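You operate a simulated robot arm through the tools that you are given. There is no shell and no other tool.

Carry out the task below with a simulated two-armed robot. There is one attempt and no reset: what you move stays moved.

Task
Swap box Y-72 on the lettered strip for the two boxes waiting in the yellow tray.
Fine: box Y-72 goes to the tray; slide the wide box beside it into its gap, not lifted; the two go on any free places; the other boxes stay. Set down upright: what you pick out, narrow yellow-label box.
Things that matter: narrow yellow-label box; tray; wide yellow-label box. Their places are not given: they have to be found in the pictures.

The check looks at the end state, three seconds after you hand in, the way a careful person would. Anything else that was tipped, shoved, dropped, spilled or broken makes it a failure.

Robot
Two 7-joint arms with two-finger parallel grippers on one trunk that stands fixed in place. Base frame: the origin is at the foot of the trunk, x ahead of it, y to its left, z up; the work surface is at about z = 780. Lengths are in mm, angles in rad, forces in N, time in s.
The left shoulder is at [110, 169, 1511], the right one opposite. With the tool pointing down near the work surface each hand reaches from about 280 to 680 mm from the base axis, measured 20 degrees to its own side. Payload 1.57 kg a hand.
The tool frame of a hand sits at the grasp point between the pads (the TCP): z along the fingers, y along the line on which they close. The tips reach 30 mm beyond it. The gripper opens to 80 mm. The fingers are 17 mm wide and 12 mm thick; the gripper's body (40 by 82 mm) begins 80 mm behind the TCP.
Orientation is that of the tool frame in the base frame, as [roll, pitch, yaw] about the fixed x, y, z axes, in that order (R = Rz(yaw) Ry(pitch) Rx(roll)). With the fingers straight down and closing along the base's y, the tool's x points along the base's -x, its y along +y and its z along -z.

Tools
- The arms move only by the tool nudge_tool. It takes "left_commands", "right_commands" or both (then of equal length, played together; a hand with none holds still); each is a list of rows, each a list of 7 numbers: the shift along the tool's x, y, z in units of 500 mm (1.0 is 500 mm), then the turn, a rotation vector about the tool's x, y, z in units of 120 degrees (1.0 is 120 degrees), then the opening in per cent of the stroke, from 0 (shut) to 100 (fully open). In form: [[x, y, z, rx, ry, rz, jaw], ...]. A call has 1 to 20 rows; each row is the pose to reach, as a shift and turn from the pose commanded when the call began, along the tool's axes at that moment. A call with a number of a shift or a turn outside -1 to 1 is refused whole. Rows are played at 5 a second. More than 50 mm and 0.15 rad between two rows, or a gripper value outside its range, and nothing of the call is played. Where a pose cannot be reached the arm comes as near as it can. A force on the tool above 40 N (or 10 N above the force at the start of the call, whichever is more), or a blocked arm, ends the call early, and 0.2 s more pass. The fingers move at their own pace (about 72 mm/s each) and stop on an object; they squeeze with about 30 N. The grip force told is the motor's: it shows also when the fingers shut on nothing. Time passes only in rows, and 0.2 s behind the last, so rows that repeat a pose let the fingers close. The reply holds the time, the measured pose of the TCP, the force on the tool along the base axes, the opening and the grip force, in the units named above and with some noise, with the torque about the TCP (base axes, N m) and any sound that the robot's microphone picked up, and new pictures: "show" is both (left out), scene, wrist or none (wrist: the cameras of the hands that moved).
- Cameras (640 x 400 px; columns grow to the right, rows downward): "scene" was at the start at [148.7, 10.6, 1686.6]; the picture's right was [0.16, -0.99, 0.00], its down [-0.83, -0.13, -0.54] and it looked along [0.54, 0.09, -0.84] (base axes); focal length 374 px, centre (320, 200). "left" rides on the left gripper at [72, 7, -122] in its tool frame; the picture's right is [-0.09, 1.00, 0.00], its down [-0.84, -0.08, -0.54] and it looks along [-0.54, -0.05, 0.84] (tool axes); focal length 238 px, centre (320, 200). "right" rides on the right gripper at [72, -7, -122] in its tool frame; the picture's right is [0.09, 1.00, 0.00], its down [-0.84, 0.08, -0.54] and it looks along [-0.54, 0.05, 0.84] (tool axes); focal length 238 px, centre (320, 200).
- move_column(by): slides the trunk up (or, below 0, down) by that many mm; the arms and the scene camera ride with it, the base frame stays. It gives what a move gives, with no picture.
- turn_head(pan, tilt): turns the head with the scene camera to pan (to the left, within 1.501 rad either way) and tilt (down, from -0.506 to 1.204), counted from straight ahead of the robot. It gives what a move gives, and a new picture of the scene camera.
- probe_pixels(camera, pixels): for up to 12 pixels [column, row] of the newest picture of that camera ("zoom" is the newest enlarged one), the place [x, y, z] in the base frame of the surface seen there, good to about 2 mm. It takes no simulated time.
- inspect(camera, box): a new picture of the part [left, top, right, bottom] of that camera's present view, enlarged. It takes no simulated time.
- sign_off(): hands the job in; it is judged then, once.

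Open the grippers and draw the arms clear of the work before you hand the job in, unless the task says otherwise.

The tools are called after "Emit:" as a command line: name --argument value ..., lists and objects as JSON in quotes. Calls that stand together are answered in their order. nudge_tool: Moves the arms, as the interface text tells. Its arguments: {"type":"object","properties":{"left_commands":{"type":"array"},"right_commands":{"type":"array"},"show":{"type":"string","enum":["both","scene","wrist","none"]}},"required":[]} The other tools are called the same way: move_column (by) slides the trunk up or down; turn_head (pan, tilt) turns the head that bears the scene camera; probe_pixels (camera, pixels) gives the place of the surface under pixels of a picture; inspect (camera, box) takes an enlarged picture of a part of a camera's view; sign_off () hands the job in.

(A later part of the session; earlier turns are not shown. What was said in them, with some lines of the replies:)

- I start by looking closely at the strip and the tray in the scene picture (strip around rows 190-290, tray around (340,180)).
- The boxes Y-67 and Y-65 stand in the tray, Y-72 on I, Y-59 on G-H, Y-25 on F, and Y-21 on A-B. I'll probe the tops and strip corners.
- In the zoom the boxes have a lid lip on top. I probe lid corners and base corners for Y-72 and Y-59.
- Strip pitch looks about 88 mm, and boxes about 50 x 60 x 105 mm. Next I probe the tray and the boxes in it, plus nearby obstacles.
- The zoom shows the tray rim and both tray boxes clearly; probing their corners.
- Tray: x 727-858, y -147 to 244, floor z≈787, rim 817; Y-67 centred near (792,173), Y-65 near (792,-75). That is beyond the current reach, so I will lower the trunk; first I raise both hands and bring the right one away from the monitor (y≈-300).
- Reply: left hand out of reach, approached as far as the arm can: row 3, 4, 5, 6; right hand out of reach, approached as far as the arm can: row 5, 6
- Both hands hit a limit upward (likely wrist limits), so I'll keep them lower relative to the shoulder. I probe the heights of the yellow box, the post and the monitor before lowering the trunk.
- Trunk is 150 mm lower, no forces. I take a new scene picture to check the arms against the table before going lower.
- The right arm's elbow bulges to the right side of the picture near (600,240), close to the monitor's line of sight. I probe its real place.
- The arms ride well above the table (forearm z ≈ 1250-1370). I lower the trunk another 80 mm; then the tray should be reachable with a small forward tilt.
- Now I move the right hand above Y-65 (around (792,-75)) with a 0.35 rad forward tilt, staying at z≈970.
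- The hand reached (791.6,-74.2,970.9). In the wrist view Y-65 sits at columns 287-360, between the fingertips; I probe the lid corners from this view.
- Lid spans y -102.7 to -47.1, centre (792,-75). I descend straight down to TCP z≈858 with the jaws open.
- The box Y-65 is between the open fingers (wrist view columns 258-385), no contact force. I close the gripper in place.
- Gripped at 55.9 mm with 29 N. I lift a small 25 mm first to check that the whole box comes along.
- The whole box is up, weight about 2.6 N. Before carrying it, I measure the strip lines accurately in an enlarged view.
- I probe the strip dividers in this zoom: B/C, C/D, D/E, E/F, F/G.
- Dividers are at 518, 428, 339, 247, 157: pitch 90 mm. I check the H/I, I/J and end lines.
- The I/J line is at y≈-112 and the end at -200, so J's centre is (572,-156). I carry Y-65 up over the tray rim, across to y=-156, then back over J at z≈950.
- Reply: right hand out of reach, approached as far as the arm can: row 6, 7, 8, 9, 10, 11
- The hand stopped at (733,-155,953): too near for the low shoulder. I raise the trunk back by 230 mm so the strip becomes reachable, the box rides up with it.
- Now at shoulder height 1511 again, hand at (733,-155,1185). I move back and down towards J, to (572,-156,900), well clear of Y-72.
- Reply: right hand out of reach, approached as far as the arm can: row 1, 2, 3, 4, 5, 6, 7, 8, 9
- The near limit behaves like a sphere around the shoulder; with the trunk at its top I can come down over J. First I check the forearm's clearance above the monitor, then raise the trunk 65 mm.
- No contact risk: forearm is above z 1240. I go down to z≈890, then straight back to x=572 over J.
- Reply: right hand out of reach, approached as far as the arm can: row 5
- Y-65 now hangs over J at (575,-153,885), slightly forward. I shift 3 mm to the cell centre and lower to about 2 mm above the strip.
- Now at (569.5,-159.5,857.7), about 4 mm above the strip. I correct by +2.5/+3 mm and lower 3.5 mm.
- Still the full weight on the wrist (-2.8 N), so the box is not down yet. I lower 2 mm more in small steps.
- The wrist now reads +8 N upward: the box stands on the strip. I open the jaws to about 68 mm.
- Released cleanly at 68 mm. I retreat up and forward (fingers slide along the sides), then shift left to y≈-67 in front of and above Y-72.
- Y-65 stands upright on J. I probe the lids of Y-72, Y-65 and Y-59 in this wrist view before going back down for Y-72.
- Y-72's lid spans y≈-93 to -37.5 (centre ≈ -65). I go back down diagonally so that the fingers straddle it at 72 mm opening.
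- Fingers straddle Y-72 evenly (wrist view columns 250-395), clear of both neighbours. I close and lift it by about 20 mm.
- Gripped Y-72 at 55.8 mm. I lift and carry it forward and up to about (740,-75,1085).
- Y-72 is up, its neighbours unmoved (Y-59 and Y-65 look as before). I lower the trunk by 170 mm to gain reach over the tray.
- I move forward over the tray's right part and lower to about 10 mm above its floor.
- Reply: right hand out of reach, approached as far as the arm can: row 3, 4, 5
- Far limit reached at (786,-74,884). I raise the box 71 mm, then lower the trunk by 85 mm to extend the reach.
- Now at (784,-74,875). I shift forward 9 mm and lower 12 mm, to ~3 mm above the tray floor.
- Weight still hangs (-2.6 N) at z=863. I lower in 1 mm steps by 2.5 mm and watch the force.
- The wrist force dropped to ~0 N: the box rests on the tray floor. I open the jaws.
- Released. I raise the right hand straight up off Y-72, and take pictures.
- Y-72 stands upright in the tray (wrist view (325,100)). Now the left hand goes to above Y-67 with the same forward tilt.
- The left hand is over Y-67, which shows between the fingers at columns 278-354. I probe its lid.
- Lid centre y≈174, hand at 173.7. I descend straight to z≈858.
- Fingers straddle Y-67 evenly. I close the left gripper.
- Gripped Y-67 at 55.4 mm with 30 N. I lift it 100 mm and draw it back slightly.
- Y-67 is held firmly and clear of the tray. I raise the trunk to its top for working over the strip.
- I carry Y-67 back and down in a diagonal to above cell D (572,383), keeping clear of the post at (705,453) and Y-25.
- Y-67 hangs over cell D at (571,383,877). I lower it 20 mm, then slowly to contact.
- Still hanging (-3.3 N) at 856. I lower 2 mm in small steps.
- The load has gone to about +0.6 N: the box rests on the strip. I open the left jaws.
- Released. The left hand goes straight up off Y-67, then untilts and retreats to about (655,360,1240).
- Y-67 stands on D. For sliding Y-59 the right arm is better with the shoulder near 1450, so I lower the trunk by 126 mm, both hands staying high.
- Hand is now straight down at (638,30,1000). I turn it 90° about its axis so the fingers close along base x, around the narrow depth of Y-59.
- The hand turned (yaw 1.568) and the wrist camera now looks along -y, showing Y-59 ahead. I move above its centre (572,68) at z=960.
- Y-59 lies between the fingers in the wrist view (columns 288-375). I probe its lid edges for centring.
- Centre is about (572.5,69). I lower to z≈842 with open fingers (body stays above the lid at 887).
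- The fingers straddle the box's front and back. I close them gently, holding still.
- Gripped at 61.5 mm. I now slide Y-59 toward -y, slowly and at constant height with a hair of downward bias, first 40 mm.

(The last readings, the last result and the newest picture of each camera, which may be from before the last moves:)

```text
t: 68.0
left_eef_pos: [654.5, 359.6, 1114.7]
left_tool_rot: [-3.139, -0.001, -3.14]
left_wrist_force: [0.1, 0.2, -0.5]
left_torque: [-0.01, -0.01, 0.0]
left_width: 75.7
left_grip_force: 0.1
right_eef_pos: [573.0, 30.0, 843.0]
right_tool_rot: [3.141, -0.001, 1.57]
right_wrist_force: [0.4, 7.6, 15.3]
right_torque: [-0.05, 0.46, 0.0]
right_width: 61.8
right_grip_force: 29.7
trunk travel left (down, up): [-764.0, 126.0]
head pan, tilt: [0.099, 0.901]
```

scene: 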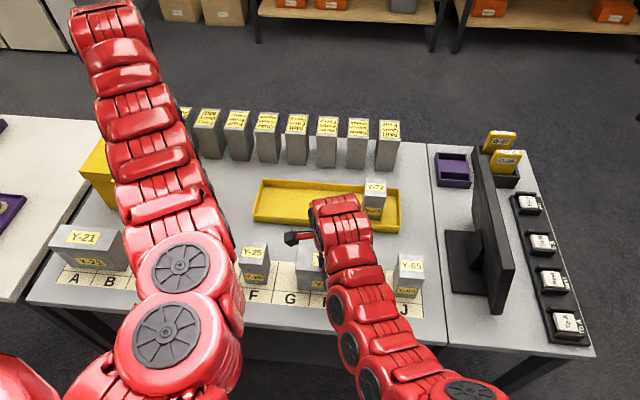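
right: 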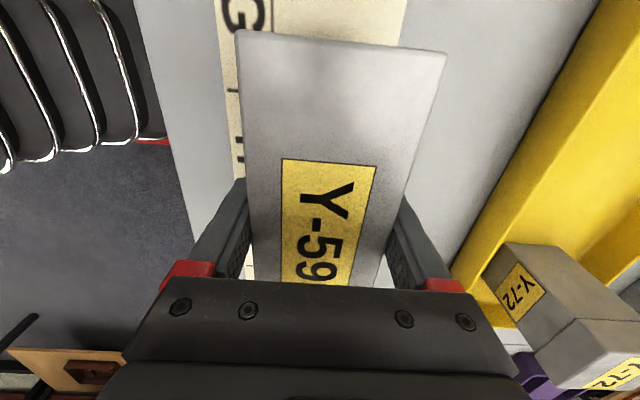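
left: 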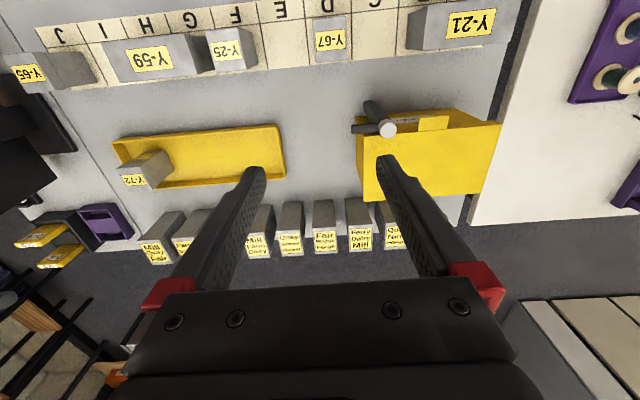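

The box follows, pressed lightly on the strip (fz +15 N, friction 7.6 N). I ease the downward bias slightly and slide the remaining 50 mm.

Emit:
nudge_tool --right_commands '[[-0.01, 0, -0.0003, 0, 0, 0, 55], [-0.02, 0, -0.0003, 0, 0, 0, 55], [-0.03, 0, -0.0003, 0, 0, 0, 55], [-0.04, 0, -0.0003, 0, 0, 0, 55], [-0.05, 0, -0.0003, 0, 0, 0, 55], [-0.06, 0, -0.0003, 0, 0, 0, 55], [-0.07, 0, -0.0003, 0, 0, 0, 55], [-0.08, 0, -0.0003, 0, 0, 0, 55], [-0.09, 0, -0.0003, 0, 0, 0, 55], [-0.1, 0, -0.0003, 0, 0, 0, 55], [-0.1, 0, -0.0003, 0, 0, 0, 55]]' --show "both"

```text
t: 70.4
left_eef_pos: [654.1, 359.0, 1115.8]
left_tool_rot: [3.141, 0.0, -3.141]
left_wrist_force: [0.4, 0.1, -0.7]
left_torque: [0.0, 0.01, 0.02]
left_width: 75.9
left_grip_force: 0.1
right_eef_pos: [572.6, -21.1, 842.2]
right_tool_rot: [3.142, 0.001, 1.568]
right_wrist_force: [-0.2, 2.9, 4.6]
right_torque: [-0.25, -0.15, 0.01]
right_width: 61.9
right_grip_force: 29.7
trunk travel left (down, up): [-764.0, 126.0]
head pan, tilt: [0.099, 0.901]
```

scene: 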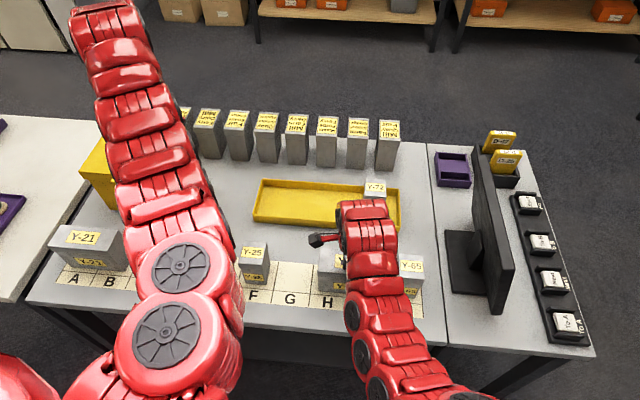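
right: 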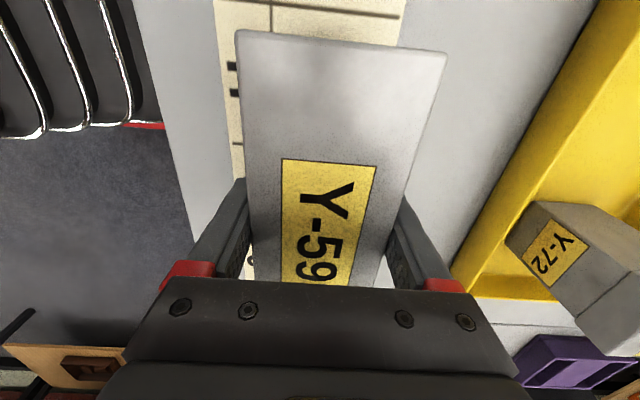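

The slide finished at TCP y≈-21 with fz +4.6 N, so still on the strip. I check the box's edge against the G/H line in an enlarged view.

Emit:
inspect --camera "scene" --box '[260, 235, 430, 325]'

```text
3.76 times, centred on (345, 280) of scene
```

zoom: 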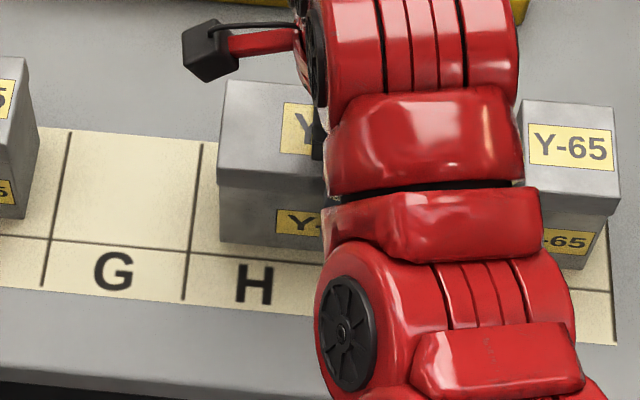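

Emit:
probe_pixels --camera "zoom" --pixels '[[223, 236], [222, 200], [220, 180], [184, 295], [190, 250], [200, 150], [580, 266], [525, 190], [229, 90], [224, 170]]'

```text
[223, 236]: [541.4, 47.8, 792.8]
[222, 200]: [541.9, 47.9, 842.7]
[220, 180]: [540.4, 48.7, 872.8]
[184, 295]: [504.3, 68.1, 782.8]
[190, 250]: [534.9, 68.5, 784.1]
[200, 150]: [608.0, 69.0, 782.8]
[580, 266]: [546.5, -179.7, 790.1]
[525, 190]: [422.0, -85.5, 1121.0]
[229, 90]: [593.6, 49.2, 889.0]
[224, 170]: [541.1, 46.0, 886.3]
```

Y-59's left face is at y≈48, so it spans about 48 to -92.5, centred at -22 on H-I (dividers 68, -22, -112). I open the jaws.

Emit:
nudge_tool --right_commands '[[0, 0, 0, 0, 0, 0, 85], [0, 0, 0, 0, 0, 0, 100], [0, 0, 0, 0, 0, 0, 100], [0, 0, 0, 0, 0, 0, 100]]' --show "wrist"

```text
t: 71.4
left_eef_pos: [656.6, 358.4, 1115.6]
left_tool_rot: [-3.141, -0.003, -3.138]
left_wrist_force: [0.6, -0.4, -0.6]
left_torque: [0.0, 0.02, 0.03]
left_width: 76.1
left_grip_force: 0.1
right_eef_pos: [572.3, -21.4, 842.0]
right_tool_rot: [-3.141, -0.002, 1.568]
right_wrist_force: [-0.7, 0.2, 1.4]
right_torque: [0.01, 0.0, -0.01]
right_width: 80.3
right_grip_force: 0.1
trunk travel left (down, up): [-764.0, 126.0]
head pan, tilt: [0.099, 0.901]
```

right: 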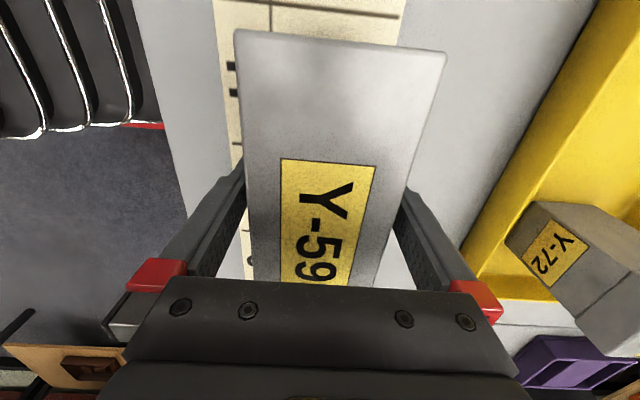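

Fingers are clear of the box on both sides. I raise the right hand straight up and then move it forward and away.

Emit:
nudge_tool --right_commands '[[0, 0, -0.03, 0, 0, 0, 100], [0, 0, -0.1, 0, 0, 0, 100], [0, 0, -0.18, 0, 0, 0, 100], [0, 0, -0.21, 0, 0, 0, 100], [-0.02, 0.06, -0.24, 0, 0, 0, 100], [-0.05, 0.12, -0.28, 0, 0, 0, 100], [-0.08, 0.18, -0.32, 0, 0, 0, 100], [-0.08, 0.18, -0.32, 0, 0, 0, 100]]' --show "both"

```text
t: 73.2
left_eef_pos: [655.9, 358.4, 1115.0]
left_tool_rot: [-3.141, -0.002, -3.14]
left_wrist_force: [-0.2, -0.5, -0.2]
left_torque: [0.01, -0.01, -0.02]
left_width: 76.0
left_grip_force: 0.0
right_eef_pos: [661.3, -61.7, 1002.9]
right_tool_rot: [3.14, -0.001, 1.571]
right_wrist_force: [0.4, 0.1, -0.7]
right_torque: [0.0, -0.05, 0.02]
right_width: 79.9
right_grip_force: 0.0
trunk travel left (down, up): [-764.0, 126.0]
head pan, tilt: [0.099, 0.901]
```

scene: 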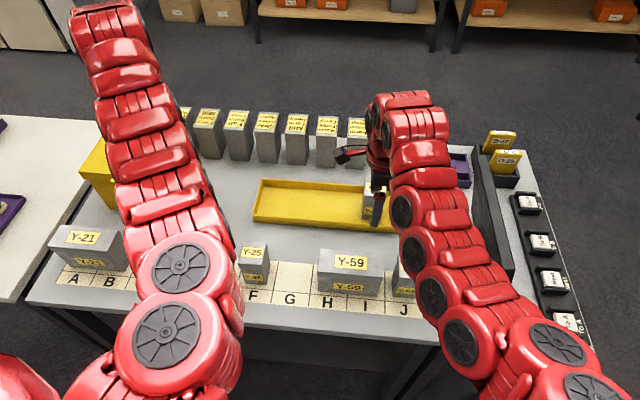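
right: 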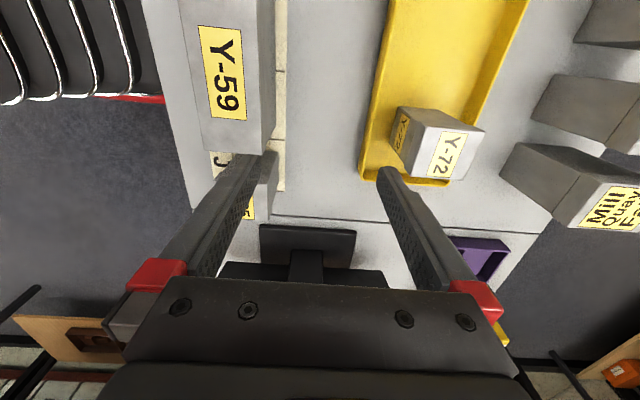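

All hands are free. I raise the trunk by 126 mm to lift both arms clear, then look at the whole scene.

Emit:
move_column --by 126

Emit:
nudge_tool --right_commands '[[-0.08, 0.01, 0, 0, 0, 0, 100], [-0.16, 0.02, 0, 0, 0, 0, 100], [-0.24, 0.03, 0, 0, 0, 0, 100], [-0.3, 0.04, 0, 0, 0, 0, 100], [-0.3, 0.04, 0, 0, 0, 0, 100]]' --left_commands '[[0, 0.05, 0, 0, 0, 0, 100], [0, 0.1, 0, 0, 0, 0, 100], [0, 0.15, 0, 0, 0, 0, 100], [0, 0.2, 0, 0, 0, 0, 100], [0, 0.2, 0, 0, 0, 0, 100]]' --show "both"

```text
t: 74.7
left_eef_pos: [655.2, 358.4, 1241.1]
left_tool_rot: [3.141, -0.003, -3.139]
left_wrist_force: [0.6, 0.4, -0.3]
left_torque: [-0.02, 0.01, 0.01]
left_width: 75.7
left_grip_force: 0.1
right_eef_pos: [661.8, -61.1, 1127.8]
right_tool_rot: [3.142, 0.0, 1.57]
right_wrist_force: [0.3, 0.4, 0.5]
right_torque: [0.01, 0.0, -0.01]
right_width: 80.0
right_grip_force: 0.2
trunk travel left (down, up): [-890.0, 0.0]
head pan, tilt: [0.099, 0.901]
```

```text
t: 75.9
left_eef_pos: [655.2, 456.1, 1239.8]
left_tool_rot: [3.139, -0.002, -3.141]
left_wrist_force: [-0.2, 0.1, 0.4]
left_torque: [0.03, 0.01, 0.01]
left_width: 79.8
left_grip_force: 0.1
right_eef_pos: [681.0, -210.4, 1127.8]
right_tool_rot: [-3.141, -0.001, 1.569]
right_wrist_force: [-0.3, -0.7, -0.4]
right_torque: [0.03, 0.01, 0.0]
right_width: 79.6
right_grip_force: 0.0
trunk travel left (down, up): [-890.0, 0.0]
head pan, tilt: [0.099, 0.901]
```

scene: 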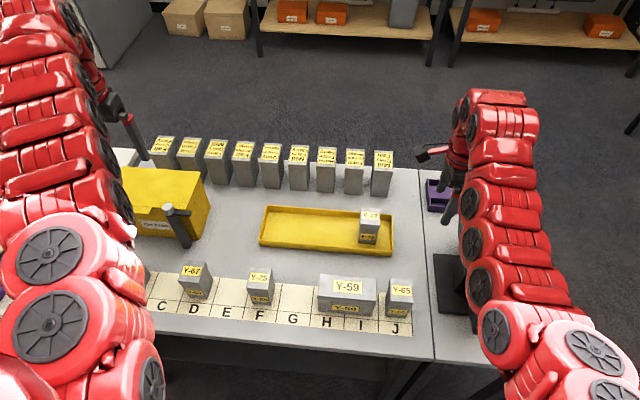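
right: 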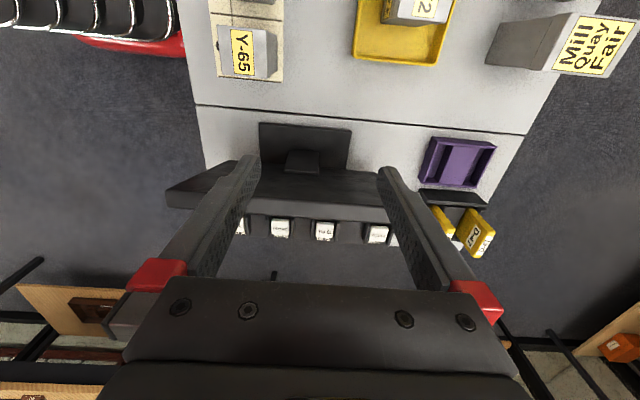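
left: 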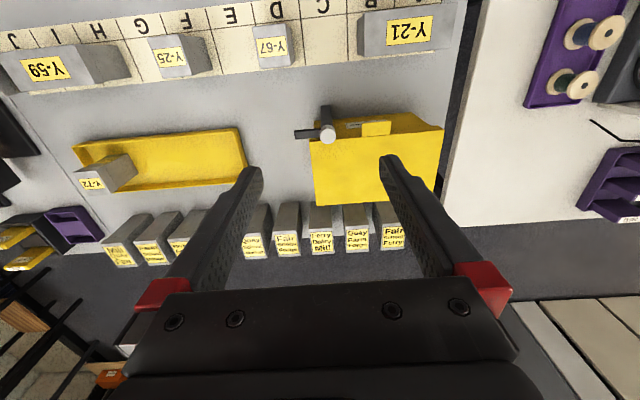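

Everything is visible now: Y-67 on D, Y-25 on F, Y-59 on H-I, Y-65 on J, Y-72 in the tray. I enlarge the strip and tray to verify the placements.

Emit:
inspect --camera "scene" --box '[250, 200, 430, 340]'

Emit:
inspect --camera "scene" --box '[140, 240, 320, 340]'

```text
2.86 times, centred on (340, 270) of scene
```

zoom: 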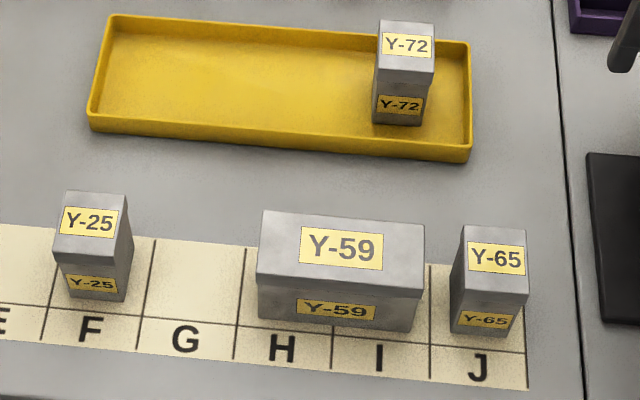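

```text
3.56 times, centred on (230, 290) of scene
```

zoom: 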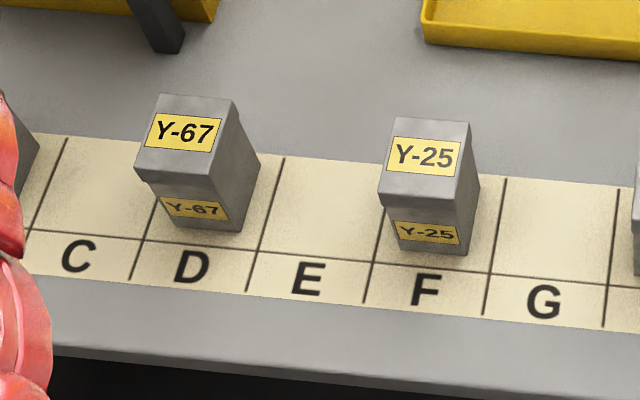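

Final probing of bases on the current zoom (Y-67 in D, Y-25 unchanged) before handing in.

Emit:
probe_pixels --camera "zoom" --pixels '[[163, 222], [225, 230], [394, 245], [460, 252], [382, 192], [463, 202], [395, 121], [468, 126], [143, 172], [212, 181]]'

Emit:
inspect --camera "scene" --box '[300, 260, 430, 340]'

```text
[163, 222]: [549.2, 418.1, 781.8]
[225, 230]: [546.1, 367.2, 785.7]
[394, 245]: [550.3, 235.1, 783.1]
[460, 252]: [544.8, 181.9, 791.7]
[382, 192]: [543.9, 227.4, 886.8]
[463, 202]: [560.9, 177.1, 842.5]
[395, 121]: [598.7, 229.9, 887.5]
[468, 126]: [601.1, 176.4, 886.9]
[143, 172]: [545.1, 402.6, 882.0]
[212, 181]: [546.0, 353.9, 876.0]
```

```text
4.92 times, centred on (365, 300) of scene
```

zoom: 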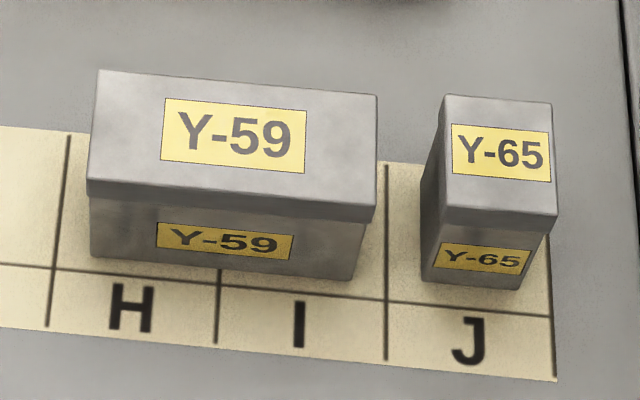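

Y-67 is on D, Y-25 has not moved (y 176-229), Y-59 sits inside H-I, Y-65 is on J, and Y-72 is in the tray, all upright. Both grippers are open and the arms are clear, so I hand the job in.

Emit:
sign_off

```text
The job is handed in.
```

The swap is done and handed in; the checker hasn't reported a result yet.

| Box | Where it is now |
|---|---|
| Y-72 | In the yellow tray, upright |
| Y-59 (wide box) | Slid one place over, from G–H to H–I, without lifting |
| Y-65 | On J, upright |
| Y-67 | On D, upright |
| Y-25 | Still on F; checked again at the end |
| Y-21 | Not touched; still on A–B in the last pictures |

While Y-59 was sliding, the readings showed it pressing down on the strip, and it ended centred on H–I. Nothing looked tipped, knocked or dropped in the last pictures. Both grippers are open and the arms are raised clear of the work.
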